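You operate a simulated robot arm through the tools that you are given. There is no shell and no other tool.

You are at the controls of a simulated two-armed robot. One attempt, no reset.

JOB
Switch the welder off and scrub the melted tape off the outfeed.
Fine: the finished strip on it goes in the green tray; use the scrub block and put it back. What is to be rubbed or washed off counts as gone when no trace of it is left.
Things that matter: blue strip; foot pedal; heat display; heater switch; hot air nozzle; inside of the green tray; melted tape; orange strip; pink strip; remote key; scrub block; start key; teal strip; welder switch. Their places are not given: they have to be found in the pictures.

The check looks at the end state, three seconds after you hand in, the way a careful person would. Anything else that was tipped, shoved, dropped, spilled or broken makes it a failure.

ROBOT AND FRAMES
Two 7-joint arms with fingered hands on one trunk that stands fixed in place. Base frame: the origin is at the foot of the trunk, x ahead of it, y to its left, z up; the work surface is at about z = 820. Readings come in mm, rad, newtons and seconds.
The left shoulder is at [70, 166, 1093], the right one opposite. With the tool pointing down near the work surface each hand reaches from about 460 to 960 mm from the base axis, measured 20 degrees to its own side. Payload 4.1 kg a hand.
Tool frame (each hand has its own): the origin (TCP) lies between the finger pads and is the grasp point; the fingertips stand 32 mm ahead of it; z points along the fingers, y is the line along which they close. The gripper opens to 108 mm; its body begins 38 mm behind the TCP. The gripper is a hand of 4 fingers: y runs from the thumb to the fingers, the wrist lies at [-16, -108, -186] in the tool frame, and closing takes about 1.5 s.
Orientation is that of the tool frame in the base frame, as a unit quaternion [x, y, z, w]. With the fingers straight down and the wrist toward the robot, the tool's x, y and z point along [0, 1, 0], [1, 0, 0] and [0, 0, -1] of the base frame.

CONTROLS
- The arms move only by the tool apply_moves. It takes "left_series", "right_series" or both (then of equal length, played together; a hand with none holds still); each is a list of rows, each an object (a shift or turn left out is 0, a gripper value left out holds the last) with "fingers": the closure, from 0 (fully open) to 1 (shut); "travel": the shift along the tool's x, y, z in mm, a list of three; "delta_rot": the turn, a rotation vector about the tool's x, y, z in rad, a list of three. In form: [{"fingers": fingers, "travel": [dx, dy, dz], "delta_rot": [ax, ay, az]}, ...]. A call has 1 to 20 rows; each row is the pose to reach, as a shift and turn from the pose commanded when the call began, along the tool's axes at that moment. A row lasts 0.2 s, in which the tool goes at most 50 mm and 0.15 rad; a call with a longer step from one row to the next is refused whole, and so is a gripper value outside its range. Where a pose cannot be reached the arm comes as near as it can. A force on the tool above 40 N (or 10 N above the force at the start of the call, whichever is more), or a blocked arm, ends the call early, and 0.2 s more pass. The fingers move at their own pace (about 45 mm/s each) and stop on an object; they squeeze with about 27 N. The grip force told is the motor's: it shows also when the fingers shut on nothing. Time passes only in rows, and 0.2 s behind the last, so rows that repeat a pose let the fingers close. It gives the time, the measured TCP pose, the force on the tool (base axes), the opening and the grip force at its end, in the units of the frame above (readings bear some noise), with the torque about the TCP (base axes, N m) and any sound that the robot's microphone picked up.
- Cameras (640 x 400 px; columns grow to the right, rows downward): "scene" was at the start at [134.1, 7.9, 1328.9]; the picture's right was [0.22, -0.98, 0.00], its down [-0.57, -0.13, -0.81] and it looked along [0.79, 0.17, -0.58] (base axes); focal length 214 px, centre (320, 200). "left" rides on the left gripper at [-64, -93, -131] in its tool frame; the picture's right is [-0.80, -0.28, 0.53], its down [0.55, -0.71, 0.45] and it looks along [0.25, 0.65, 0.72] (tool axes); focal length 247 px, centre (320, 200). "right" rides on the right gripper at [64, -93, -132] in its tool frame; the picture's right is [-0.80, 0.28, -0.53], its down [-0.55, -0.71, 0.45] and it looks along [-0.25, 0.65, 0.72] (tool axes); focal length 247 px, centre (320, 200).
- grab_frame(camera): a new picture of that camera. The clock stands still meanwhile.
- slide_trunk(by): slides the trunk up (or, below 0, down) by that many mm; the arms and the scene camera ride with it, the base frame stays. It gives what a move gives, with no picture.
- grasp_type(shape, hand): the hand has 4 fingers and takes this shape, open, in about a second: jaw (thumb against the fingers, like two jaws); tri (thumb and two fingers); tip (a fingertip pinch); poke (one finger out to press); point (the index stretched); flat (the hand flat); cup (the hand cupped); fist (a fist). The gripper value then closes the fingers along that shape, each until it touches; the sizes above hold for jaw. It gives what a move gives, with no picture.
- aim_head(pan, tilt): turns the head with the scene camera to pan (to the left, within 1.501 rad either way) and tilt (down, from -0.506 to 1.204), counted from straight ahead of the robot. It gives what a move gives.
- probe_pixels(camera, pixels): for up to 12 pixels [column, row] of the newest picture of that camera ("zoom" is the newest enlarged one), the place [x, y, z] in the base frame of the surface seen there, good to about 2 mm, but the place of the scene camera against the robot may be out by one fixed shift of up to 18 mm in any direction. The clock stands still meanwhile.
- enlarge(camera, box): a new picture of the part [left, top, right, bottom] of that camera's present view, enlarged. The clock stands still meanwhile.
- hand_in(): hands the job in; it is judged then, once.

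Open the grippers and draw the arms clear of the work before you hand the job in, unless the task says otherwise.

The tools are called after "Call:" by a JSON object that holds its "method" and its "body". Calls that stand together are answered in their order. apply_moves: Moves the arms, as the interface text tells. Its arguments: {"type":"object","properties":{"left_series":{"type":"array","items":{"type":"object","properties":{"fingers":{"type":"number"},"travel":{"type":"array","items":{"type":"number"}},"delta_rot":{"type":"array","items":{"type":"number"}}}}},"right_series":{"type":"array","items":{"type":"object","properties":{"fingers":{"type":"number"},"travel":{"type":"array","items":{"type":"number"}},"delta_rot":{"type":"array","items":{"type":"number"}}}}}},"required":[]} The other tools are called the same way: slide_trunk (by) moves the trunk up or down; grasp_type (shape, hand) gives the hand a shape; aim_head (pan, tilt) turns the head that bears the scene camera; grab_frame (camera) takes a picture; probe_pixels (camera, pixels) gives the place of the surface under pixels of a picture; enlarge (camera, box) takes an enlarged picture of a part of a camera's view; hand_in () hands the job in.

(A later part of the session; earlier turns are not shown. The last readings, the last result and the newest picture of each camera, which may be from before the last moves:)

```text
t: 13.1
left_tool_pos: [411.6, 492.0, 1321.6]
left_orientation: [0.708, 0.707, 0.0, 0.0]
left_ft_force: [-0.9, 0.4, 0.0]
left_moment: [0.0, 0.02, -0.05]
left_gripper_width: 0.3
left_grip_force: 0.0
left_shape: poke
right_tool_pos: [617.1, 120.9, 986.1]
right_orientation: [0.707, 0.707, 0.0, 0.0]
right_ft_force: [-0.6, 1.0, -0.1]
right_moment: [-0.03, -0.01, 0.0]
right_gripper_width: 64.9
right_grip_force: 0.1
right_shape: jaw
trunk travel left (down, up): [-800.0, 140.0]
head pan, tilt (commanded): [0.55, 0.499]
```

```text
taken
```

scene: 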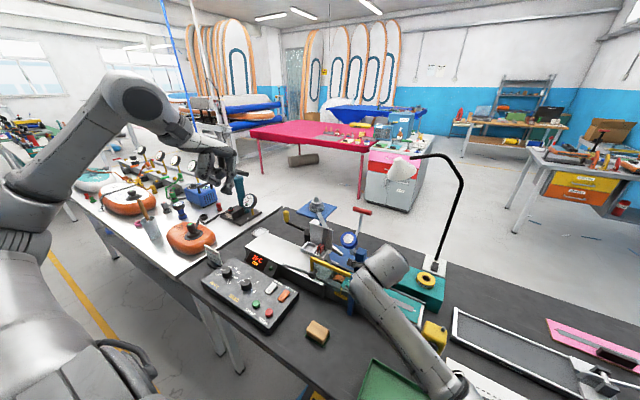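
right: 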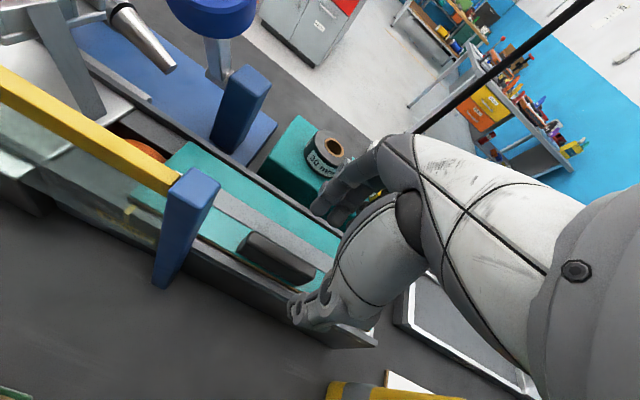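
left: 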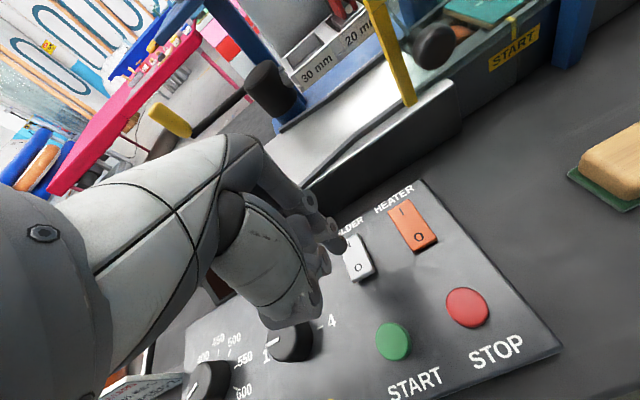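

The hand is above the handle at right px (280,260). I enlarge to verify alignment of thumb and fingers with the handle.

Call:
{"method": "enlarge", "body": {"camera": "right", "box": [200, 130, 400, 350]}}

Call:
{"method": "probe_pixels", "body": {"camera": "right", "pixels": [[248, 238], [270, 254], [300, 270], [308, 276], [275, 268], [245, 250], [295, 310], [320, 205], [345, 180], [325, 320]]}}

Call:
{"method": "enlarge", "body": {"camera": "scene", "box": [330, 220, 470, 340]}}

```text
1.82 times, centred on (300, 240) of right
```

zoom: 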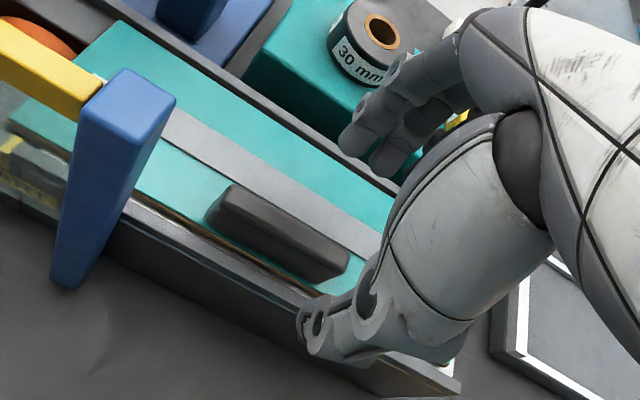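

```text
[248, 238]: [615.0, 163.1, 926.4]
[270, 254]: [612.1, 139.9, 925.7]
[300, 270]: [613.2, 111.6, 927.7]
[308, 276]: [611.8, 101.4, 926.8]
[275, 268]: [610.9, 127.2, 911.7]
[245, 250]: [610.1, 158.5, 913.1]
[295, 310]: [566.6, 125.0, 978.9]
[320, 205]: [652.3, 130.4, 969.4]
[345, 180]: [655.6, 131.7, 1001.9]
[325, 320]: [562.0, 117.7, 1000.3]
```

```text
3.33 times, centred on (400, 280) of scene
```

zoom: 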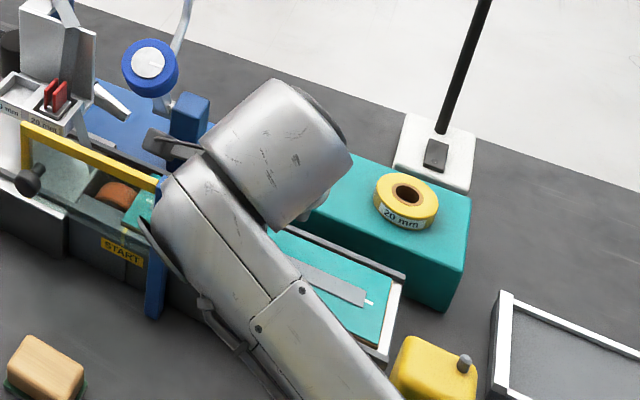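

I probe across the handle's top to find its far edge and its center in x.

Call:
{"method": "probe_pixels", "body": {"camera": "right", "pixels": [[280, 251], [283, 254], [282, 250], [280, 248], [278, 260], [284, 247], [262, 237], [300, 259], [310, 263]]}}

```text
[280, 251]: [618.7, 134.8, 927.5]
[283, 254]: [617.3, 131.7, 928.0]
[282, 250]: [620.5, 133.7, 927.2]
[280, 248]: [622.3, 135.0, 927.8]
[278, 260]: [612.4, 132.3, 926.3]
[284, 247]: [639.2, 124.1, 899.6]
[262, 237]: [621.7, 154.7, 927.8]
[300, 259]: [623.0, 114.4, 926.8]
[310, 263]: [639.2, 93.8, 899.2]
```

The handle is x 610.5–624.5 (center 617.5). I descend 49 mm to TCP z≈937 so fingertips stop ~7 mm above the strip, then close slowly.

Call:
{"method": "apply_moves", "body": {"right_series": [{"travel": [0, 0.5, 20], "fingers": 0.4}, {"travel": [0, 0.5, 38], "fingers": 0.4}, {"travel": [0, 0.5, 46], "fingers": 0.4}, {"travel": [0, 0.5, 49], "fingers": 0.4}, {"travel": [0, 0.5, 49], "fingers": 0.4}]}}

Call:
{"method": "enlarge", "body": {"camera": "right", "box": [200, 130, 400, 350]}}

```text
t: 14.3
left_tool_pos: [412.1, 492.2, 1320.6]
left_orientation: [0.707, 0.707, -0.001, 0.001]
left_ft_force: [0.2, -0.9, 0.4]
left_moment: [0.02, 0.01, 0.02]
left_gripper_width: 0.0
left_grip_force: 0.1
left_shape: poke
right_tool_pos: [617.8, 120.2, 936.3]
right_orientation: [0.707, 0.707, 0.0, 0.0]
right_ft_force: [-0.9, 0.9, -0.7]
right_moment: [-0.04, -0.01, -0.03]
right_gripper_width: 65.1
right_grip_force: 0.0
right_shape: jaw
trunk travel left (down, up): [-800.0, 140.0]
head pan, tilt (commanded): [0.55, 0.499]
```

```text
1.82 times, centred on (300, 240) of right
```

zoom: 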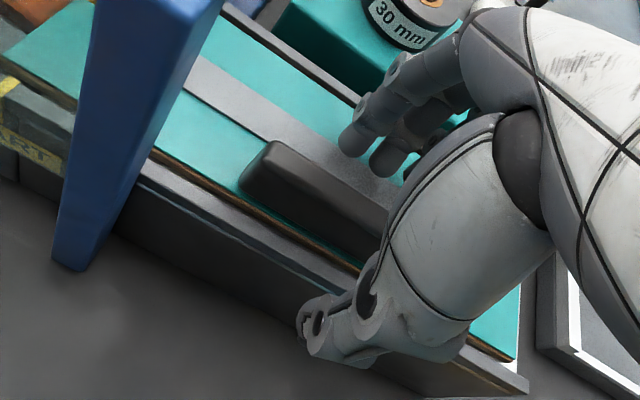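

Fingers straddle the handle with no contact yet. I close to about 30 mm first and look at the tips' position.

Call:
{"method": "apply_moves", "body": {"right_series": [{"fingers": 0.7}, {"fingers": 0.7}, {"fingers": 0.7}, {"fingers": 0.7}]}}

Call:
{"method": "enlarge", "body": {"camera": "right", "box": [200, 130, 400, 350]}}

Call:
{"method": "probe_pixels", "body": {"camera": "zoom", "pixels": [[310, 310], [330, 330], [345, 150], [360, 135], [385, 165], [320, 295]]}}

```text
t: 15.3
left_tool_pos: [411.5, 493.1, 1322.2]
left_orientation: [0.707, 0.707, 0.0, 0.0]
left_ft_force: [1.0, 0.4, 0.3]
left_moment: [-0.04, -0.02, 0.06]
left_gripper_width: 0.0
left_grip_force: 0.0
left_shape: poke
right_tool_pos: [618.5, 119.7, 935.9]
right_orientation: [0.707, 0.707, 0.001, -0.001]
right_ft_force: [-0.5, 0.4, 0.0]
right_moment: [0.0, -0.06, 0.02]
right_gripper_width: 32.8
right_grip_force: 0.1
right_shape: jaw
trunk travel left (down, up): [-800.0, 140.0]
head pan, tilt (commanded): [0.55, 0.499]
```

```text
1.82 times, centred on (300, 240) of right
```

zoom: 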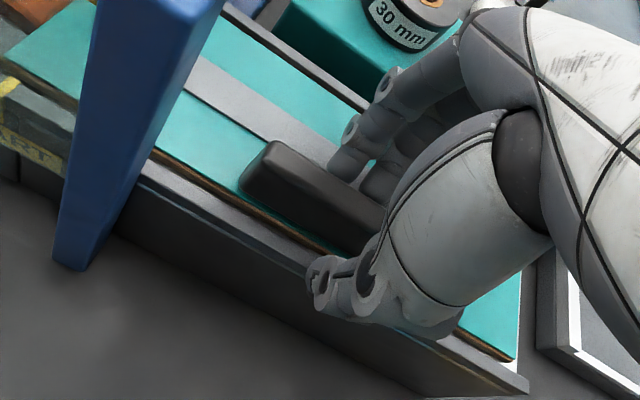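

```text
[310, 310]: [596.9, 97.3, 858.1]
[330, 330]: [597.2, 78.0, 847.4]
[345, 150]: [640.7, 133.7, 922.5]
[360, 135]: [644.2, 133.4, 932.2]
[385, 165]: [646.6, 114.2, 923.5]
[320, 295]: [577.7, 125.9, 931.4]
```

Thumb and fingers flank the handle symmetrically. I close fully and let the grip settle.

Call:
{"method": "apply_moves", "body": {"right_series": [{"fingers": 0.85}, {"fingers": 1.0}, {"fingers": 1.0}, {"fingers": 1.0}, {"fingers": 1.0}, {"fingers": 1.0}]}}

Call:
{"method": "enlarge", "body": {"camera": "right", "box": [200, 130, 400, 350]}}

```text
t: 16.7
left_tool_pos: [411.8, 492.0, 1321.8]
left_orientation: [0.707, 0.707, 0.0, 0.001]
left_ft_force: [0.3, -0.5, -0.7]
left_moment: [0.03, 0.01, 0.0]
left_gripper_width: 0.3
left_grip_force: 0.0
left_shape: poke
right_tool_pos: [618.1, 119.2, 937.2]
right_orientation: [0.707, 0.708, 0.0, 0.001]
right_ft_force: [-0.4, 0.3, 0.2]
right_moment: [0.02, -0.03, 0.04]
right_gripper_width: 8.8
right_grip_force: 27.0
right_shape: jaw
trunk travel left (down, up): [-800.0, 140.0]
head pan, tilt (commanded): [0.55, 0.499]
```

```text
1.82 times, centred on (300, 240) of right
```

zoom: 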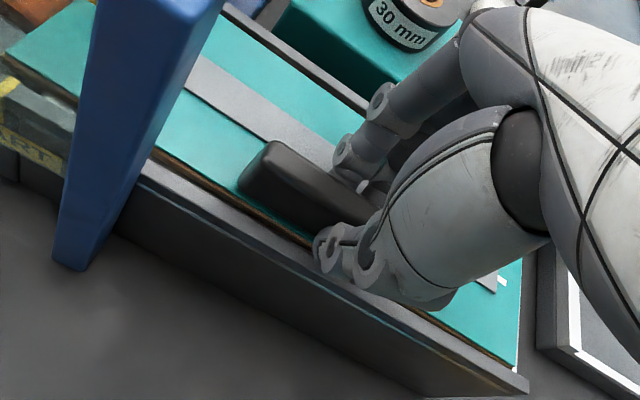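

Grip force 27 N at 8.8 mm. I lift slowly 20 mm and check whether the strip comes along level.

Call:
{"method": "apply_moves", "body": {"right_series": [{"travel": [0, 0, -5]}, {"travel": [0, 0, -10]}, {"travel": [0, 0, -15]}, {"travel": [0, 0, -20]}, {"travel": [0, 0, -20]}]}}

Call:
{"method": "enlarge", "body": {"camera": "right", "box": [160, 130, 400, 370]}}

Call:
{"method": "enlarge", "body": {"camera": "scene", "box": [330, 220, 470, 340]}}

```text
t: 17.9
left_tool_pos: [411.3, 492.0, 1321.5]
left_orientation: [0.707, 0.707, 0.0, 0.0]
left_ft_force: [0.0, 0.5, -0.8]
left_moment: [-0.01, -0.01, 0.01]
left_gripper_width: 0.0
left_grip_force: 0.1
left_shape: poke
right_tool_pos: [616.7, 120.6, 956.8]
right_orientation: [0.707, 0.707, 0.0, 0.0]
right_ft_force: [-0.2, 0.5, -1.1]
right_moment: [-0.01, 0.02, -0.01]
right_gripper_width: 8.6
right_grip_force: 26.5
right_shape: jaw
trunk travel left (down, up): [-800.0, 140.0]
head pan, tilt (commanded): [0.55, 0.499]
```

```text
1.67 times, centred on (280, 250) of right
```

zoom: 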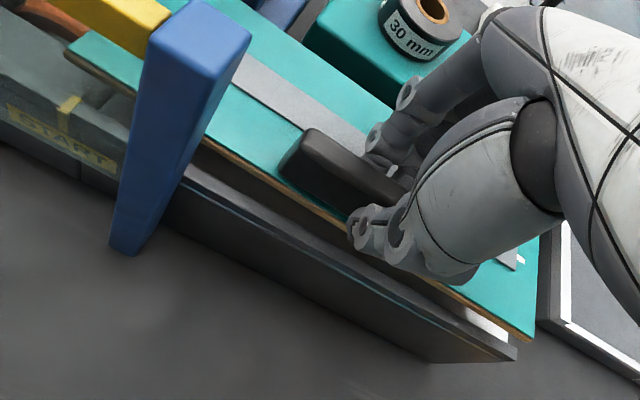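

```text
3.33 times, centred on (400, 280) of scene
```

zoom: 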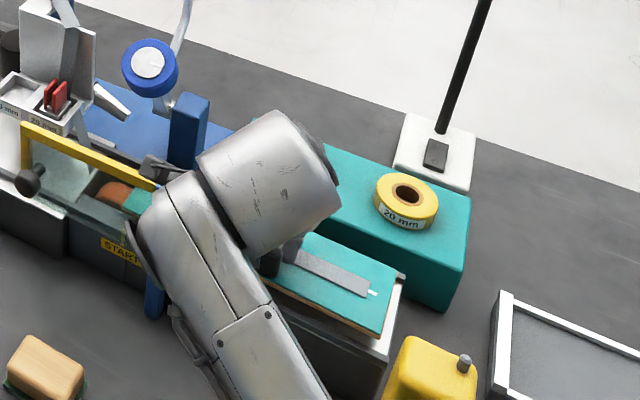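

The strip is lifted level. Before raising it further I check the blue round gauge's position relative to the strip's left end (y≈257).

Call:
{"method": "probe_pixels", "body": {"camera": "zoom", "pixels": [[148, 60], [165, 85], [130, 70], [190, 100], [190, 140], [205, 130], [115, 95], [160, 185], [130, 200], [435, 365], [465, 362], [420, 345]]}}

```text
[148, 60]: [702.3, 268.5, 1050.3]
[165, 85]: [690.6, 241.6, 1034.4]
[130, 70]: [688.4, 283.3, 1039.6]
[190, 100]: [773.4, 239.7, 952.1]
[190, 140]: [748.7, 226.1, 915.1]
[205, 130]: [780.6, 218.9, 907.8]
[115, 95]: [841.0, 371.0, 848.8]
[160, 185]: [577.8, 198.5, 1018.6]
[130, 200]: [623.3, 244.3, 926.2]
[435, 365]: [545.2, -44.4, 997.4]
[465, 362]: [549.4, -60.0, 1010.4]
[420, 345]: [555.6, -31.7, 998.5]
```

The gauge (x≥685, y≈245–300, z≈1030–1050) could be in the way of a straight lift, so I slide the raised strip 75 mm toward −y first and then lift it high.

Call:
{"method": "apply_moves", "body": {"right_series": [{"travel": [0, 0, -8]}, {"travel": [0, 0, -14]}, {"travel": [-8, 0, -16]}, {"travel": [-20, 0, -16]}, {"travel": [-35, 0, -16]}, {"travel": [-50, 0, -16]}, {"travel": [-65, 0, -16]}, {"travel": [-75, 0, -16]}, {"travel": [-78, 0, -20]}, {"travel": [-80, 0, -35]}, {"travel": [-80, 0, -55]}, {"travel": [-80, 0, -80]}, {"travel": [-80, 0, -110]}, {"travel": [-80, 0, -140]}, {"travel": [-80, 0, -170]}, {"travel": [-80, 0, -195]}, {"travel": [-80, 0, -210]}, {"travel": [-80, 0, -215]}, {"travel": [-80, 0, -215]}]}}

Call:
{"method": "grab_frame", "body": {"camera": "right"}}

Call:
{"method": "grab_frame", "body": {"camera": "scene"}}

```text
t: 21.3
left_tool_pos: [412.1, 492.3, 1321.5]
left_orientation: [0.707, 0.707, 0.0, 0.0]
left_ft_force: [-0.6, 0.7, 0.5]
left_moment: [0.03, -0.02, -0.01]
left_gripper_width: 0.3
left_grip_force: 0.1
left_shape: poke
right_tool_pos: [644.0, -24.7, 1133.8]
right_orientation: [0.737, 0.674, -0.024, 0.043]
right_ft_force: [-0.2, 0.2, -0.6]
right_moment: [-0.02, 0.01, -0.02]
right_gripper_width: 8.8
right_grip_force: 27.1
right_shape: jaw
trunk travel left (down, up): [-800.0, 140.0]
head pan, tilt (commanded): [0.55, 0.499]
stopped in row 16 (right hand): the arm was blocked; the commanded pose is now the measured one
```

```text
taken
```

right: 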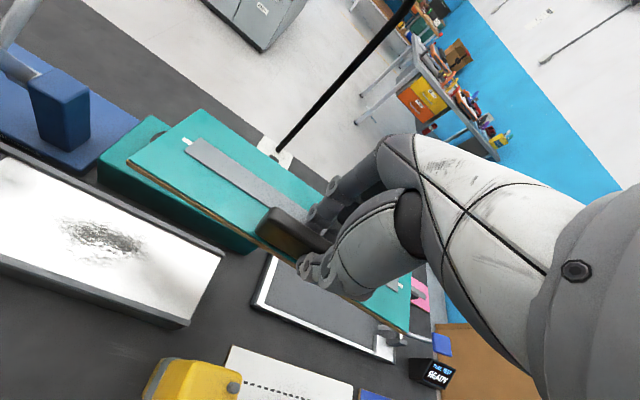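

```text
taken
```

scene: 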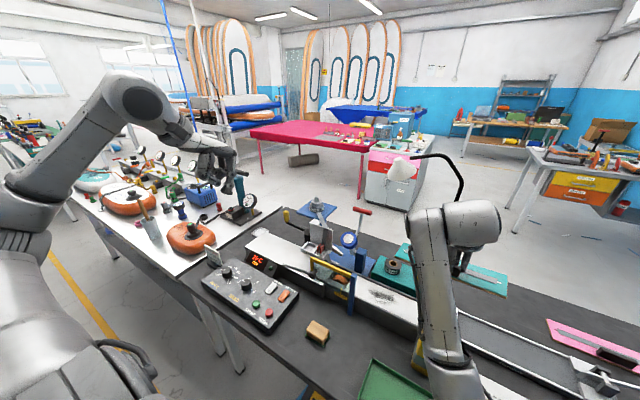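

The arm reported blocked at [644,−25,1134] with the hand turned slightly; the strip is still held and the melted tape (dark smudge) is visible at right px (100,240). I probe the arm links to understand the posture.

Call:
{"method": "probe_pixels", "body": {"camera": "scene", "pixels": [[440, 230], [440, 260], [445, 300], [450, 350], [455, 380], [470, 215], [490, 225], [380, 380], [415, 225], [420, 350]]}}

Call:
{"method": "aim_head", "body": {"pan": -0.1, "tilt": 0.75}}

Call:
{"method": "grab_frame", "body": {"camera": "scene"}}

```text
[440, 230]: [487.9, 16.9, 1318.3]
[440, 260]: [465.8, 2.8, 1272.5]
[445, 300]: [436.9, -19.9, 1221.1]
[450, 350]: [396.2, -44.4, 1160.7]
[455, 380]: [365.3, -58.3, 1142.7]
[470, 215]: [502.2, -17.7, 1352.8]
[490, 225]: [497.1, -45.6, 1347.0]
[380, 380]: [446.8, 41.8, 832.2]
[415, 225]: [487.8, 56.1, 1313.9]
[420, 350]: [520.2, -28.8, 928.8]
```

```text
t: 22.3
left_tool_pos: [411.1, 492.5, 1320.9]
left_orientation: [0.707, 0.707, 0.0, 0.0]
left_ft_force: [0.2, 0.1, 0.1]
left_moment: [0.02, 0.02, -0.02]
left_gripper_width: 0.0
left_grip_force: 0.0
left_shape: poke
right_tool_pos: [642.4, -24.0, 1132.1]
right_orientation: [0.737, 0.674, -0.026, 0.042]
right_ft_force: [0.5, 0.7, -0.7]
right_moment: [0.01, 0.02, -0.02]
right_gripper_width: 8.8
right_grip_force: 27.4
right_shape: jaw
trunk travel left (down, up): [-800.0, 140.0]
head pan, tilt (commanded): [-0.099, 0.75]
```

```text
taken
```

scene: 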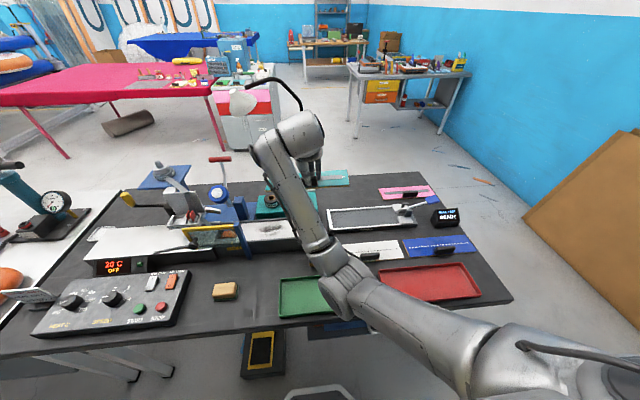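

The elbow hangs low in front of the body (around [350,−60,1130]), so a joint limit likely stopped the lift. I restore the hand's downward orientation while easing back slightly in x.

Call:
{"method": "apply_moves", "body": {"right_series": [{"travel": [-1, -6, -2], "delta_rot": [0.007, 0.024, -0.022]}, {"travel": [-1.5, -12, -5], "delta_rot": [0.013, 0.048, -0.045]}, {"travel": [-2.5, -18, -8], "delta_rot": [0.02, 0.072, -0.067]}, {"travel": [-3.2, -24.6, -10.5], "delta_rot": [0.027, 0.095, -0.089]}, {"travel": [-3.2, -24.6, -10.5], "delta_rot": [0.027, 0.095, -0.089]}]}}

Call:
{"method": "grab_frame", "body": {"camera": "scene"}}

```text
t: 23.7
left_tool_pos: [412.0, 492.4, 1321.4]
left_orientation: [0.707, 0.707, 0.001, 0.0]
left_ft_force: [-0.1, 0.6, 0.3]
left_moment: [0.02, 0.01, 0.04]
left_gripper_width: 0.1
left_grip_force: 0.1
left_shape: poke
right_tool_pos: [628.5, -53.4, 1140.7]
right_orientation: [0.722, 0.692, -0.013, 0.019]
right_ft_force: [0.1, 0.7, -0.9]
right_moment: [0.0, 0.02, 0.04]
right_gripper_width: 8.8
right_grip_force: 26.9
right_shape: jaw
trunk travel left (down, up): [-800.0, 140.0]
head pan, tilt (commanded): [-0.099, 0.75]
stopped in row 5 (right hand): the arm was blocked; the commanded pose is now the measured one
```

```text
taken
```

scene: 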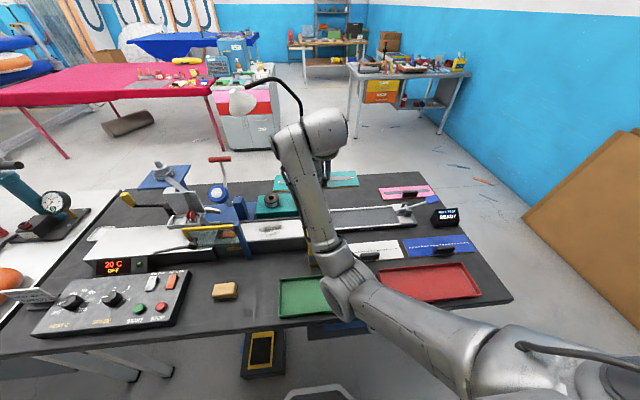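

Again blocked, drifting toward −y; the arm seems to favour lower y here. I move further to −y in small steps while restoring orientation and see whether it tracks.

Call:
{"method": "apply_moves", "body": {"right_series": [{"travel": [-10, 0.4, 0.4], "delta_rot": [0.001, 0.007, -0.007]}, {"travel": [-20, 0.9, 0.9], "delta_rot": [0.003, 0.015, -0.014]}, {"travel": [-30, 1.3, 1.3], "delta_rot": [0.004, 0.022, -0.021]}, {"travel": [-40, 1.7, 1.8], "delta_rot": [0.006, 0.03, -0.028]}, {"travel": [-50, 2.1, 2.2], "delta_rot": [0.007, 0.037, -0.035]}, {"travel": [-60, 2.6, 2.7], "delta_rot": [0.0085, 0.045, -0.042]}, {"travel": [-60, 2.6, 2.7], "delta_rot": [0.0085, 0.045, -0.042]}]}}

Call:
{"method": "grab_frame", "body": {"camera": "scene"}}

```text
t: 25.3
left_tool_pos: [410.8, 491.5, 1321.0]
left_orientation: [0.707, 0.708, 0.0, 0.0]
left_ft_force: [0.5, -0.7, -0.6]
left_moment: [-0.01, 0.0, 0.01]
left_gripper_width: 0.1
left_grip_force: 0.0
left_shape: poke
right_tool_pos: [630.4, -115.6, 1140.8]
right_orientation: [0.708, 0.706, 0.0, 0.001]
right_ft_force: [-0.5, 0.8, -0.9]
right_moment: [0.0, 0.02, 0.02]
right_gripper_width: 9.0
right_grip_force: 27.2
right_shape: jaw
trunk travel left (down, up): [-800.0, 140.0]
head pan, tilt (commanded): [-0.099, 0.75]
```

```text
taken
```

scene: 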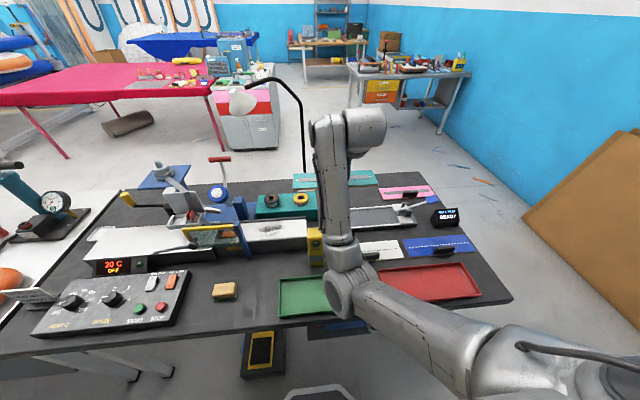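

Now the arm tracks and the hand is straight down at [630,−116,1141]. I raise the trunk to its top to make the near tray easier to reach, then check the posture.

Call:
{"method": "slide_trunk", "body": {"by": 135}}

Call:
{"method": "apply_moves", "body": {"right_series": [{"travel": [0, -15, 10]}, {"travel": [0, -30, 20]}, {"travel": [0, -45, 30]}, {"travel": [0, -60, 40]}, {"travel": [0, -75, 50]}, {"travel": [0, -90, 60]}, {"travel": [0, -100, 70]}, {"travel": [0, -100, 70]}]}}

Call:
{"method": "grab_frame", "body": {"camera": "scene"}}

```text
t: 26.9
left_tool_pos: [411.3, 491.6, 1455.6]
left_orientation: [0.707, 0.707, 0.0, 0.0]
left_ft_force: [-0.3, -1.2, 0.7]
left_moment: [0.06, -0.02, 0.0]
left_gripper_width: 0.3
left_grip_force: 0.1
left_shape: poke
right_tool_pos: [630.3, -115.4, 1275.6]
right_orientation: [0.708, 0.707, 0.0, 0.001]
right_ft_force: [-0.1, -0.2, -0.6]
right_moment: [-0.04, 0.03, 0.0]
right_gripper_width: 9.1
right_grip_force: 27.0
right_shape: jaw
trunk travel left (down, up): [-935.0, 5.0]
head pan, tilt (commanded): [-0.099, 0.75]
```

```text
t: 28.1
left_tool_pos: [410.4, 491.3, 1456.7]
left_orientation: [0.707, 0.707, 0.0, 0.0]
left_ft_force: [0.3, -0.5, -1.1]
left_moment: [0.03, 0.02, -0.02]
left_gripper_width: 0.0
left_grip_force: 0.2
left_shape: poke
right_tool_pos: [577.1, -177.5, 1240.6]
right_orientation: [0.733, 0.677, -0.027, 0.059]
right_ft_force: [-0.3, -1.5, 0.0]
right_moment: [-0.02, 0.04, 0.0]
right_gripper_width: 9.0
right_grip_force: 26.8
right_shape: jaw
trunk travel left (down, up): [-935.0, 5.0]
head pan, tilt (commanded): [-0.099, 0.75]
stopped in row 5 (right hand): the arm was blocked; the commanded pose is now the measured one
```

```text
taken
```

scene: 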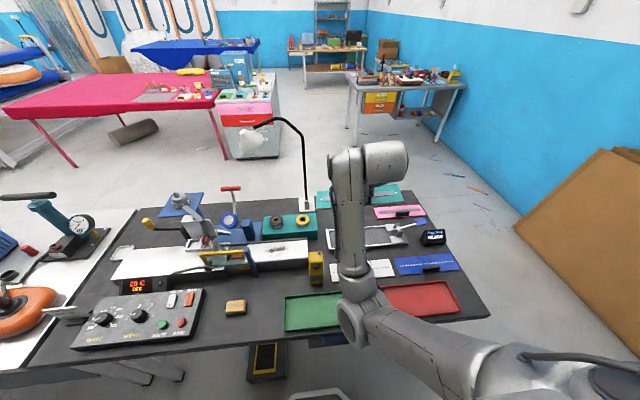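

Blocked again while pulling back. I probe the arm's links to work out the elbow position relative to the shoulder.

Call:
{"method": "probe_pixels", "body": {"camera": "scene", "pixels": [[348, 180], [352, 220], [356, 260], [358, 285], [350, 320], [370, 320], [400, 330], [440, 345], [480, 365], [385, 165], [520, 370]]}}

```text
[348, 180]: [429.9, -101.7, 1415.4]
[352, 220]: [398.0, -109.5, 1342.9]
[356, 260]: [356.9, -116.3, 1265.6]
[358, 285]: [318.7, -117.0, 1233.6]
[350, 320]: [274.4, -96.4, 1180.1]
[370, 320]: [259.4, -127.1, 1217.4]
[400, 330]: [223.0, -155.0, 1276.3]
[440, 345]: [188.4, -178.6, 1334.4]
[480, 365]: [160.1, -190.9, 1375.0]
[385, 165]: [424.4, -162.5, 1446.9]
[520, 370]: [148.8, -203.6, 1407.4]
```

The elbow hangs down with the forearm pointing up, so the wrist's bend limit is probably what blocks when the hand is high. I lower the hand to about z=1070 (well below the shoulder) while restoring its orientation.

Call:
{"method": "apply_moves", "body": {"right_series": [{"travel": [5, 0, 20.8], "delta_rot": [0.0056, 0.0153, -0.0099]}, {"travel": [10.2, 0, 41.6], "delta_rot": [0.0112, 0.0305, -0.0198]}, {"travel": [15.3, 0, 62.4], "delta_rot": [0.0169, 0.0458, -0.0296]}, {"travel": [20.4, 0, 83.2], "delta_rot": [0.0225, 0.061, -0.0395]}, {"travel": [25.5, 0, 104], "delta_rot": [0.028, 0.0763, -0.0494]}, {"travel": [30.7, 0, 124.8], "delta_rot": [0.0338, 0.0915, -0.0593]}, {"travel": [35.8, 0, 145.6], "delta_rot": [0.0394, 0.1068, -0.069]}, {"travel": [40.9, 0, 166.4], "delta_rot": [0.045, 0.122, -0.079]}, {"travel": [40.9, 0, 166.4], "delta_rot": [0.045, 0.122, -0.079]}]}}

Call:
{"method": "grab_frame", "body": {"camera": "scene"}}

```text
t: 29.6
left_tool_pos: [410.3, 491.7, 1455.9]
left_orientation: [0.708, 0.707, 0.0, 0.0]
left_ft_force: [-0.1, 0.9, -0.6]
left_moment: [0.0, 0.01, -0.02]
left_gripper_width: 0.0
left_grip_force: 0.0
left_shape: poke
right_tool_pos: [604.4, -220.6, 1124.0]
right_orientation: [0.725, 0.684, -0.034, 0.074]
right_ft_force: [-0.6, 0.1, -0.8]
right_moment: [-0.01, 0.05, 0.0]
right_gripper_width: 9.1
right_grip_force: 27.2
right_shape: jaw
trunk travel left (down, up): [-935.0, 5.0]
head pan, tilt (commanded): [-0.099, 0.75]
stopped in row 7 (right hand): the arm was blocked; the commanded pose is now the measured one
```

```text
taken
```

scene: 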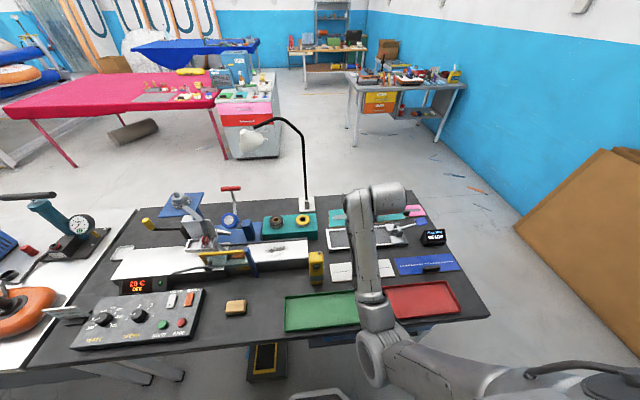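

The hand still drifts to −y with fingers tilted ~0.15 rad. I lower further to about z=970 over the free right side (nothing taller than ~870 below), first straight down, then restoring the tilt.

Call:
{"method": "apply_moves", "body": {"right_series": [{"travel": [3.8, -1.5, 24.7]}, {"travel": [7.5, -3, 49.3]}, {"travel": [11.3, -4.5, 74]}, {"travel": [15, -6, 98.7]}, {"travel": [16.6, -6.7, 108.5], "delta_rot": [0.01, 0.026, -0.01]}, {"travel": [18.1, -7.3, 118.4], "delta_rot": [0.019, 0.051, -0.019]}, {"travel": [19.6, -7.9, 128.3], "delta_rot": [0.029, 0.077, -0.029]}, {"travel": [21.1, -8.5, 138.1], "delta_rot": [0.038, 0.102, -0.039]}, {"travel": [22.6, -9.1, 148], "delta_rot": [0.048, 0.128, -0.048]}, {"travel": [22.6, -9.1, 148], "delta_rot": [0.057, 0.153, -0.058]}, {"travel": [22.6, -9.1, 148], "delta_rot": [0.057, 0.153, -0.058]}]}}

Call:
{"method": "grab_frame", "body": {"camera": "scene"}}

```text
t: 32.0
left_tool_pos: [412.4, 492.7, 1455.6]
left_orientation: [0.707, 0.707, 0.001, 0.0]
left_ft_force: [0.1, 0.4, -0.5]
left_moment: [-0.02, -0.01, -0.02]
left_gripper_width: 0.0
left_grip_force: 0.1
left_shape: poke
right_tool_pos: [603.4, -219.2, 974.2]
right_orientation: [0.706, 0.708, 0.001, -0.001]
right_ft_force: [0.8, 0.4, -1.5]
right_moment: [0.02, 0.04, 0.01]
right_gripper_width: 9.2
right_grip_force: 26.3
right_shape: jaw
trunk travel left (down, up): [-935.0, 5.0]
head pan, tilt (commanded): [-0.099, 0.75]
```

```text
taken
```

scene: 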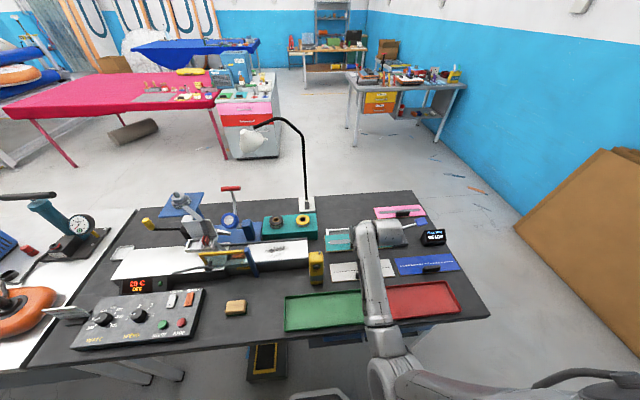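

The hand is now straight down at [603,−219,974] with the strip level. I retract toward the robot at this height in small steps, clear of the JOG remote.

Call:
{"method": "apply_moves", "body": {"right_series": [{"travel": [0, -15, 2]}, {"travel": [0, -30, 5]}, {"travel": [0, -45, 8]}, {"travel": [0, -60, 11]}, {"travel": [0, -75, 14]}, {"travel": [0, -90, 16]}, {"travel": [0, -105, 18]}, {"travel": [0, -110, 20]}, {"travel": [0, -110, 20]}]}}

Call:
{"method": "grab_frame", "body": {"camera": "scene"}}

```text
t: 34.0
left_tool_pos: [411.6, 492.2, 1456.2]
left_orientation: [0.707, 0.707, 0.001, -0.001]
left_ft_force: [-0.2, 0.7, 0.7]
left_moment: [0.0, -0.01, 0.0]
left_gripper_width: 0.0
left_grip_force: 0.1
left_shape: poke
right_tool_pos: [493.9, -219.6, 955.4]
right_orientation: [0.707, 0.707, 0.0, -0.001]
right_ft_force: [-1.3, -0.1, -0.4]
right_moment: [-0.03, 0.03, 0.0]
right_gripper_width: 9.2
right_grip_force: 27.1
right_shape: jaw
trunk travel left (down, up): [-935.0, 5.0]
head pan, tilt (commanded): [-0.099, 0.75]
```

```text
taken
```

scene: 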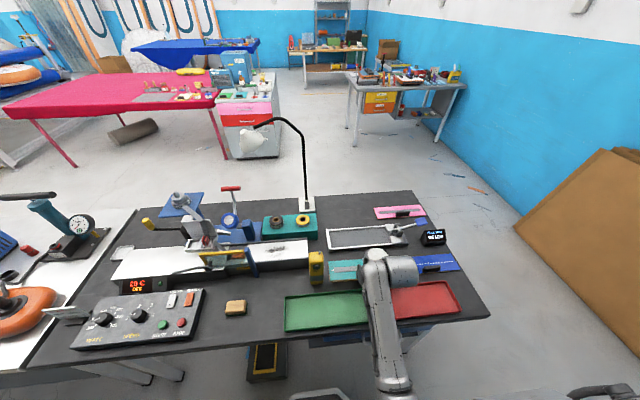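

Tracking fine at [494,−220,955]. I continue retracting to x≈402.

Call:
{"method": "apply_moves", "body": {"right_series": [{"travel": [0, -15, 1]}, {"travel": [0, -30, 2]}, {"travel": [0, -45, 3]}, {"travel": [0, -60, 4]}, {"travel": [0, -75, 5]}, {"travel": [0, -87, 6]}, {"travel": [0, -92, 6]}, {"travel": [0, -92, 6]}]}}

Call:
{"method": "grab_frame", "body": {"camera": "scene"}}

```text
t: 35.8
left_tool_pos: [411.6, 491.9, 1456.1]
left_orientation: [0.707, 0.707, 0.0, 0.0]
left_ft_force: [-0.8, 0.1, -0.9]
left_moment: [0.03, 0.0, -0.02]
left_gripper_width: 0.2
left_grip_force: 0.0
left_shape: poke
right_tool_pos: [402.2, -218.4, 947.1]
right_orientation: [0.707, 0.707, 0.001, -0.001]
right_ft_force: [-0.3, 0.2, -0.3]
right_moment: [0.01, 0.09, -0.01]
right_gripper_width: 9.0
right_grip_force: 26.9
right_shape: jaw
trunk travel left (down, up): [-935.0, 5.0]
head pan, tilt (commanded): [-0.099, 0.75]
```

```text
taken
```

scene: 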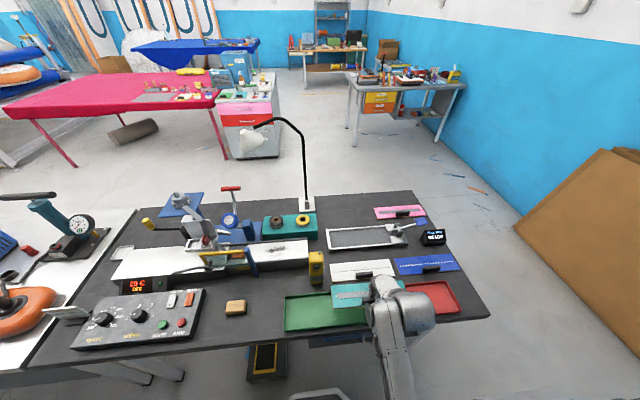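

Tracks well at [402,−218,947]. Next I move +y by about 150 mm over the green tray, and then compare strip and tray corners in the same scene picture.

Call:
{"method": "apply_moves", "body": {"right_series": [{"travel": [15, 0, 0]}, {"travel": [35, 0, 0]}, {"travel": [55, 0, 0]}, {"travel": [75, 0, 0]}, {"travel": [95, 0, 0]}, {"travel": [115, 0, 0]}, {"travel": [135, 0, 0]}, {"travel": [150, 0, 0]}, {"travel": [150, 0, 0]}]}}

Call:
{"method": "grab_frame", "body": {"camera": "scene"}}

Call:
{"method": "enlarge", "body": {"camera": "scene", "box": [260, 240, 420, 360]}}

```text
t: 37.2
left_tool_pos: [411.0, 492.1, 1456.8]
left_orientation: [0.707, 0.707, 0.0, 0.0]
left_ft_force: [0.8, 0.7, -0.6]
left_moment: [0.03, -0.02, 0.02]
left_gripper_width: 0.2
left_grip_force: 0.0
left_shape: poke
right_tool_pos: [398.2, -166.2, 933.8]
right_orientation: [0.684, 0.726, -0.05, 0.052]
right_ft_force: [0.2, -0.2, -1.0]
right_moment: [-0.02, 0.02, 0.01]
right_gripper_width: 8.6
right_grip_force: 27.1
right_shape: jaw
trunk travel left (down, up): [-935.0, 5.0]
head pan, tilt (commanded): [-0.099, 0.75]
stopped in row 6 (right hand): the arm was blocked; the commanded pose is now the measured one
```

```text
taken
```

scene: 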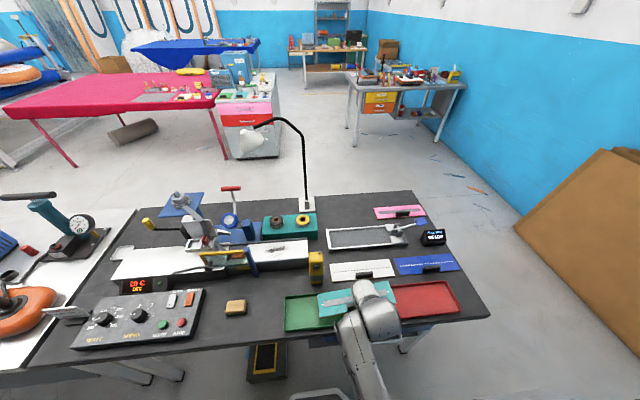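

```text
3.33 times, centred on (340, 300) of scene
```

zoom: 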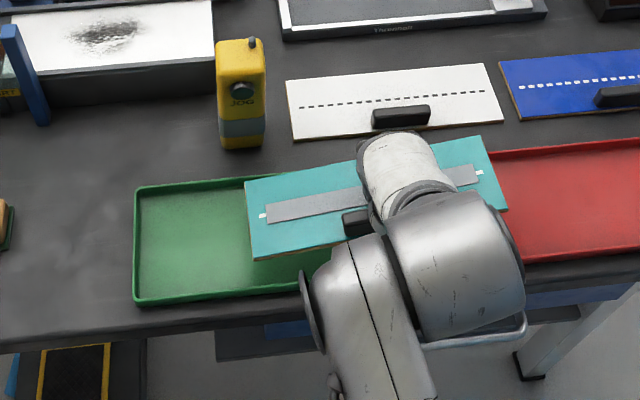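

The arm stopped at [398,−166,934] with the fingers tilted ~0.14 rad toward −y. I try to restore the orientation in place, slowly, to learn whether this is a hard limit or only a lag.

Call:
{"method": "apply_moves", "body": {"right_series": [{"delta_rot": [0, 0.014, 0.006]}, {"delta_rot": [0, 0.029, 0.012]}, {"delta_rot": [0.001, 0.043, 0.018]}, {"delta_rot": [0.001, 0.058, 0.024]}, {"delta_rot": [0.001, 0.072, 0.03]}, {"delta_rot": [0.002, 0.086, 0.035]}, {"delta_rot": [0.002, 0.1, 0.041]}, {"delta_rot": [0.002, 0.115, 0.047]}, {"delta_rot": [0.003, 0.13, 0.053]}, {"delta_rot": [0.003, 0.144, 0.059]}, {"delta_rot": [0.003, 0.144, 0.059]}]}}

Call:
{"method": "aim_head", "body": {"pan": -0.3, "tilt": 1.1}}

Call:
{"method": "grab_frame", "body": {"camera": "scene"}}

```text
t: 39.6
left_tool_pos: [410.9, 493.0, 1456.9]
left_orientation: [0.708, 0.707, 0.0, 0.0]
left_ft_force: [-0.5, 0.0, -0.6]
left_moment: [0.0, -0.02, 0.0]
left_gripper_width: 0.1
left_grip_force: 0.0
left_shape: poke
right_tool_pos: [396.3, -170.6, 930.2]
right_orientation: [0.705, 0.709, -0.005, 0.004]
right_ft_force: [0.0, 0.9, -1.2]
right_moment: [0.01, 0.02, -0.01]
right_gripper_width: 9.1
right_grip_force: 26.9
right_shape: jaw
trunk travel left (down, up): [-935.0, 5.0]
head pan, tilt (commanded): [-0.099, 0.75]
```

```text
t: 40.4
left_tool_pos: [411.8, 493.6, 1455.8]
left_orientation: [0.708, 0.706, 0.0, 0.0]
left_ft_force: [-0.2, -0.3, 0.1]
left_moment: [0.0, -0.01, 0.02]
left_gripper_width: 0.0
left_grip_force: 0.0
left_shape: poke
right_tool_pos: [397.9, -171.4, 931.4]
right_orientation: [0.705, 0.71, -0.005, 0.005]
right_ft_force: [1.0, 0.3, -1.8]
right_moment: [0.01, 0.06, -0.02]
right_gripper_width: 9.0
right_grip_force: 26.8
right_shape: jaw
trunk travel left (down, up): [-935.0, 5.0]
head pan, tilt (commanded): [-0.3, 1.1]
```

```text
taken
```

scene: 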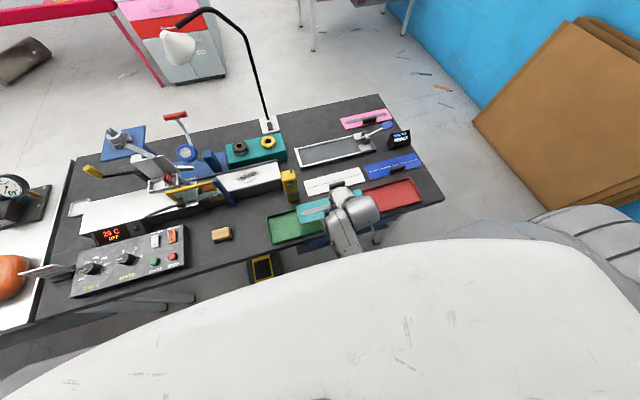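

Orientation is now nearly restored at [397,−171,931], so y≈−170 is about the limit with this hand yaw. I test whether a counter-clockwise yaw of the hand (more natural for this arm) frees the reach, turning slowly in place at this safe height.

Call:
{"method": "apply_moves", "body": {"right_series": [{"delta_rot": [0, 0, -0.08], "travel": [0, 0, -5]}, {"delta_rot": [0, 0, -0.16], "travel": [0, 0, -10]}, {"delta_rot": [0, 0, -0.24], "travel": [0, 0, -15]}, {"delta_rot": [0, 0, -0.32], "travel": [0, 0, -20]}, {"delta_rot": [0, 0, -0.4], "travel": [0, 0, -20]}, {"delta_rot": [0, 0, -0.48], "travel": [0, 0, -20]}, {"delta_rot": [0, 0, -0.56], "travel": [0, 0, -20]}, {"delta_rot": [0, 0, -0.64], "travel": [0, 0, -20]}, {"delta_rot": [0, 0, -0.72], "travel": [0, 0, -20]}, {"delta_rot": [0, 0, -0.8], "travel": [0, 0, -20]}, {"delta_rot": [0, 0, -0.8], "travel": [0, 0, -20]}]}}

Call:
{"method": "aim_head", "body": {"pan": -0.1, "tilt": 0.85}}

Call:
{"method": "grab_frame", "body": {"camera": "scene"}}

```text
t: 42.8
left_tool_pos: [411.1, 492.7, 1457.1]
left_orientation: [0.707, 0.707, -0.001, 0.001]
left_ft_force: [-0.3, 0.2, 0.4]
left_moment: [-0.02, -0.03, 0.0]
left_gripper_width: 0.0
left_grip_force: 0.0
left_shape: poke
right_tool_pos: [398.5, -163.3, 955.0]
right_orientation: [0.376, 0.926, 0.002, 0.0]
right_ft_force: [-0.4, -0.4, -1.9]
right_moment: [-0.05, 0.02, 0.01]
right_gripper_width: 8.9
right_grip_force: 26.8
right_shape: jaw
trunk travel left (down, up): [-935.0, 5.0]
head pan, tilt (commanded): [-0.3, 1.1]
```

```text
t: 43.6
left_tool_pos: [411.0, 491.0, 1457.0]
left_orientation: [0.707, 0.708, 0.0, 0.0]
left_ft_force: [0.1, -0.1, -0.7]
left_moment: [-0.02, 0.01, 0.01]
left_gripper_width: 0.0
left_grip_force: 0.0
left_shape: poke
right_tool_pos: [399.2, -164.7, 954.1]
right_orientation: [0.376, 0.926, 0.001, -0.001]
right_ft_force: [0.8, 0.6, -1.2]
right_moment: [-0.03, 0.02, 0.03]
right_gripper_width: 9.0
right_grip_force: 26.9
right_shape: jaw
trunk travel left (down, up): [-935.0, 5.0]
head pan, tilt (commanded): [-0.099, 0.85]
```

```text
taken
```

scene: 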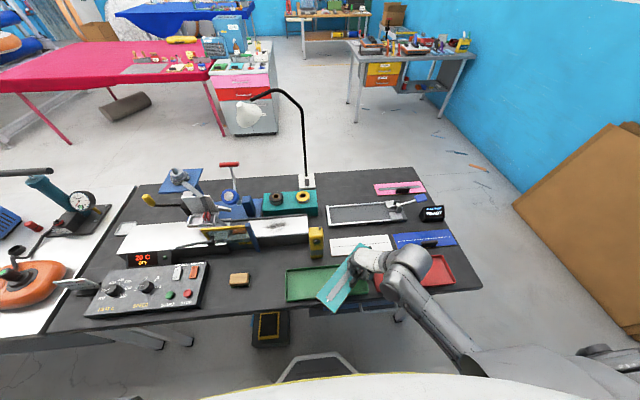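

With yaw +46° the arm tracks perfectly ([399,−165,954]) and the elbow has swung outward. I raise to z≈1050 to clear the JOG remote (top ≈992) and move +y toward the tray center.

Call:
{"method": "apply_moves", "body": {"right_series": [{"travel": [0, 0, -20]}, {"travel": [0, 0, -40]}, {"travel": [0, 0, -60]}, {"travel": [0, 0, -80]}, {"travel": [0, 0, -95]}, {"travel": [0, 0, -95]}]}}

Call:
{"method": "grab_frame", "body": {"camera": "scene"}}

```text
t: 45.0
left_tool_pos: [412.1, 492.5, 1456.0]
left_orientation: [0.707, 0.707, 0.0, -0.001]
left_ft_force: [0.1, 0.1, -0.4]
left_moment: [0.03, 0.0, 0.01]
left_gripper_width: 0.0
left_grip_force: 0.1
left_shape: poke
right_tool_pos: [398.0, -164.3, 1049.9]
right_orientation: [0.376, 0.927, 0.001, 0.0]
right_ft_force: [0.3, 0.1, -1.0]
right_moment: [-0.03, 0.0, -0.03]
right_gripper_width: 8.8
right_grip_force: 26.7
right_shape: jaw
trunk travel left (down, up): [-935.0, 5.0]
head pan, tilt (commanded): [-0.099, 0.85]
```

```text
taken
```

scene: 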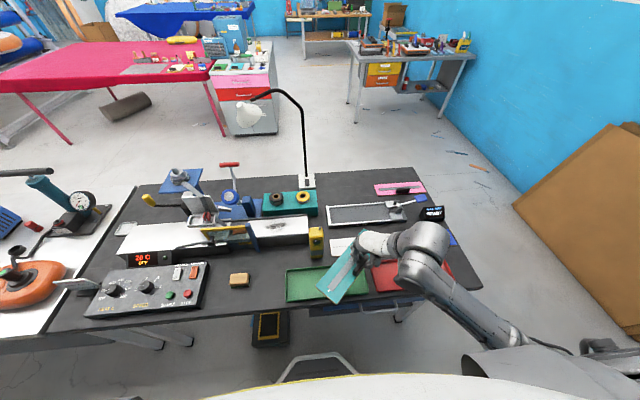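

Tracks well at z=1050. Now I move +y by 98 mm (tool axes turned 46°) toward [398,−66].

Call:
{"method": "apply_moves", "body": {"right_series": [{"travel": [11.4, 11.7, 0]}, {"travel": [22.8, 23.5, 0]}, {"travel": [34.2, 35.2, 0]}, {"travel": [45.5, 46.9, 0]}, {"travel": [56.9, 58.7, 0]}, {"travel": [68.3, 70.4, 0]}, {"travel": [68.3, 70.4, 0]}]}}

Call:
{"method": "grab_frame", "body": {"camera": "scene"}}

```text
t: 46.6
left_tool_pos: [410.4, 491.6, 1456.1]
left_orientation: [0.708, 0.707, 0.001, 0.0]
left_ft_force: [-0.1, 0.9, 0.2]
left_moment: [-0.01, 0.01, 0.04]
left_gripper_width: 0.2
left_grip_force: 0.0
left_shape: poke
right_tool_pos: [398.2, -66.3, 1050.6]
right_orientation: [0.377, 0.926, 0.002, -0.001]
right_ft_force: [-0.4, -0.1, -1.0]
right_moment: [-0.09, 0.01, -0.02]
right_gripper_width: 8.7
right_grip_force: 26.7
right_shape: jaw
trunk travel left (down, up): [-935.0, 5.0]
head pan, tilt (commanded): [-0.099, 0.85]
```

```text
taken
```

scene: 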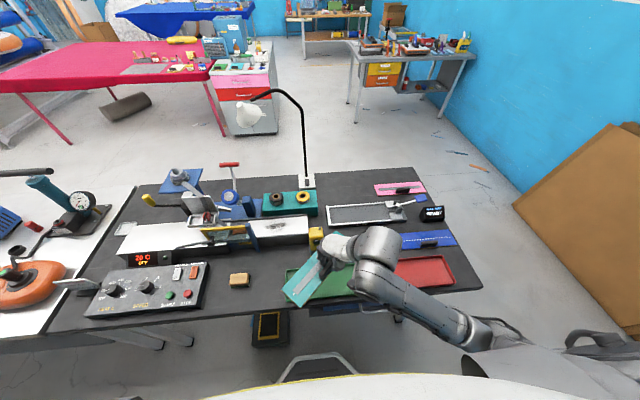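

Position reached. Now I turn the yaw back toward zero slowly at this height to see how far it tracks.

Call:
{"method": "apply_moves", "body": {"right_series": [{"delta_rot": [0, 0, 0.08]}, {"delta_rot": [0, 0, 0.16]}, {"delta_rot": [0, 0, 0.24]}, {"delta_rot": [0, 0, 0.32]}, {"delta_rot": [0, 0, 0.4]}, {"delta_rot": [0, 0, 0.48]}, {"delta_rot": [0, 0, 0.56]}, {"delta_rot": [0, 0, 0.64]}, {"delta_rot": [0, 0, 0.72]}, {"delta_rot": [0, 0, 0.8]}, {"delta_rot": [0, 0, 0.8]}]}}

Call:
{"method": "grab_frame", "body": {"camera": "scene"}}

```text
t: 49.0
left_tool_pos: [410.6, 491.7, 1456.3]
left_orientation: [0.708, 0.707, 0.0, -0.001]
left_ft_force: [0.3, 0.6, 0.0]
left_moment: [0.02, 0.03, 0.0]
left_gripper_width: 0.0
left_grip_force: 0.1
left_shape: poke
right_tool_pos: [398.4, -67.0, 1048.6]
right_orientation: [0.708, 0.707, 0.001, -0.001]
right_ft_force: [0.5, 0.6, -1.0]
right_moment: [-0.02, 0.04, -0.04]
right_gripper_width: 8.8
right_grip_force: 27.2
right_shape: jaw
trunk travel left (down, up): [-935.0, 5.0]
head pan, tilt (commanded): [-0.099, 0.85]
```

```text
taken
```

scene: 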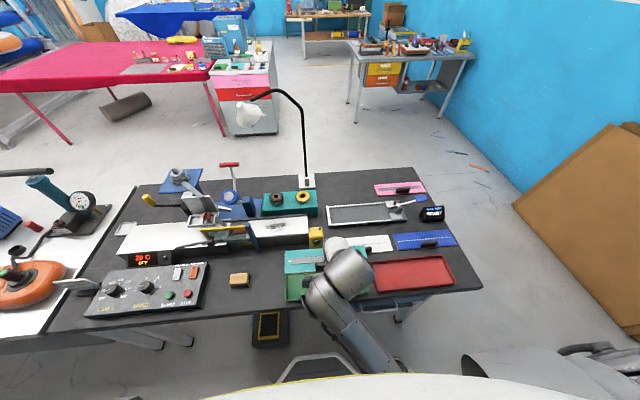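

The hand is now straight, yaw 0, at [398,−67,1049] over the tray. I lower to about z=930 and compare the strip's corners to the tray rim.

Call:
{"method": "apply_moves", "body": {"right_series": [{"travel": [0, 0, 15]}, {"travel": [0, 0, 35]}, {"travel": [0, 0, 55]}, {"travel": [0, 0, 75]}, {"travel": [0, 0, 95]}, {"travel": [0, 0, 112]}, {"travel": [0, 0, 118]}, {"travel": [0, 0, 118]}]}}

Call:
{"method": "enlarge", "body": {"camera": "scene", "box": [260, 220, 400, 320]}}

Call:
{"method": "grab_frame", "body": {"camera": "right"}}

```text
t: 50.8
left_tool_pos: [411.6, 491.2, 1456.6]
left_orientation: [0.707, 0.707, 0.0, 0.0]
left_ft_force: [1.2, 0.2, 0.4]
left_moment: [0.02, 0.03, -0.02]
left_gripper_width: 0.0
left_grip_force: 0.1
left_shape: poke
right_tool_pos: [399.4, -66.5, 930.6]
right_orientation: [0.707, 0.707, 0.0, 0.0]
right_ft_force: [0.3, -0.4, -0.5]
right_moment: [0.02, 0.03, -0.02]
right_gripper_width: 8.8
right_grip_force: 27.5
right_shape: jaw
trunk travel left (down, up): [-935.0, 5.0]
head pan, tilt (commanded): [-0.099, 0.85]
```

```text
4.00 times, centred on (330, 270) of scene
```

zoom: 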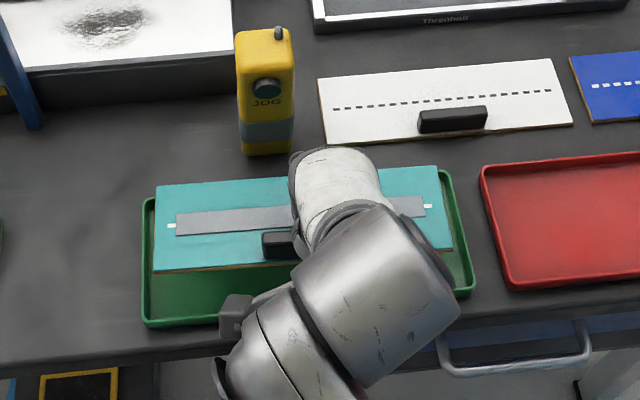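

```text
taken
```

right: 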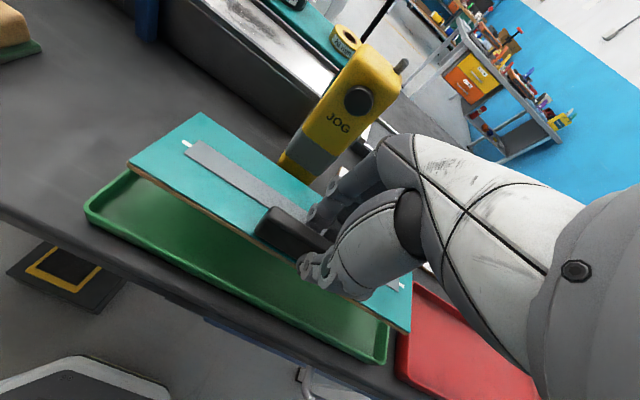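

Both strip and tray are visible in the right camera. I probe strip corners ((198,115), (131,165), (408,330)) and tray rim corners ((88,210), (385,360)).

Call:
{"method": "probe_pixels", "body": {"camera": "right", "pixels": [[199, 117], [134, 163], [407, 328], [88, 208], [120, 176], [382, 358], [388, 345], [240, 290], [110, 200], [360, 340], [250, 262], [200, 215]]}}

Call:
{"method": "enlarge", "body": {"camera": "scene", "box": [260, 220, 400, 320]}}

Call:
{"method": "probe_pixels", "body": {"camera": "zoom", "pixels": [[158, 188], [157, 268], [436, 168], [450, 248], [147, 205], [146, 322], [446, 175], [470, 290], [200, 320], [155, 200], [220, 265], [148, 270]]}}

```text
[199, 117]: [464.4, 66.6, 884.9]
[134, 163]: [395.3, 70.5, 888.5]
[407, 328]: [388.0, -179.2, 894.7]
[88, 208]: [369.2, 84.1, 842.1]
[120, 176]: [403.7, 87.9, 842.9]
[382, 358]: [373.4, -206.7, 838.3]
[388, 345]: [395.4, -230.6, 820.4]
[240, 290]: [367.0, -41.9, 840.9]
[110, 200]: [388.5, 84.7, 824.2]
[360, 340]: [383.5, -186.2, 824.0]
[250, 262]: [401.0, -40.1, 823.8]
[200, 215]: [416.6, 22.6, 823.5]
```

```text
4.00 times, centred on (330, 270) of scene
```

zoom: 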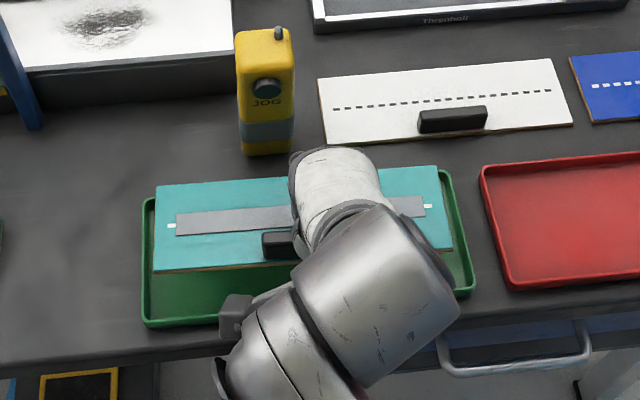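

```text
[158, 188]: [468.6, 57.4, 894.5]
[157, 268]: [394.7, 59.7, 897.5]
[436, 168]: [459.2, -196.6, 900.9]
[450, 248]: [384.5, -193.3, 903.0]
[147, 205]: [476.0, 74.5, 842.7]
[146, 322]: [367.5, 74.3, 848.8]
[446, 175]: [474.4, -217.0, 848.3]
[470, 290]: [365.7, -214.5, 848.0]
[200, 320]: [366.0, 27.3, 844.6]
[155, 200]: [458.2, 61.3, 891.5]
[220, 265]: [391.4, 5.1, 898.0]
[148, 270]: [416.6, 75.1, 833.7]
```

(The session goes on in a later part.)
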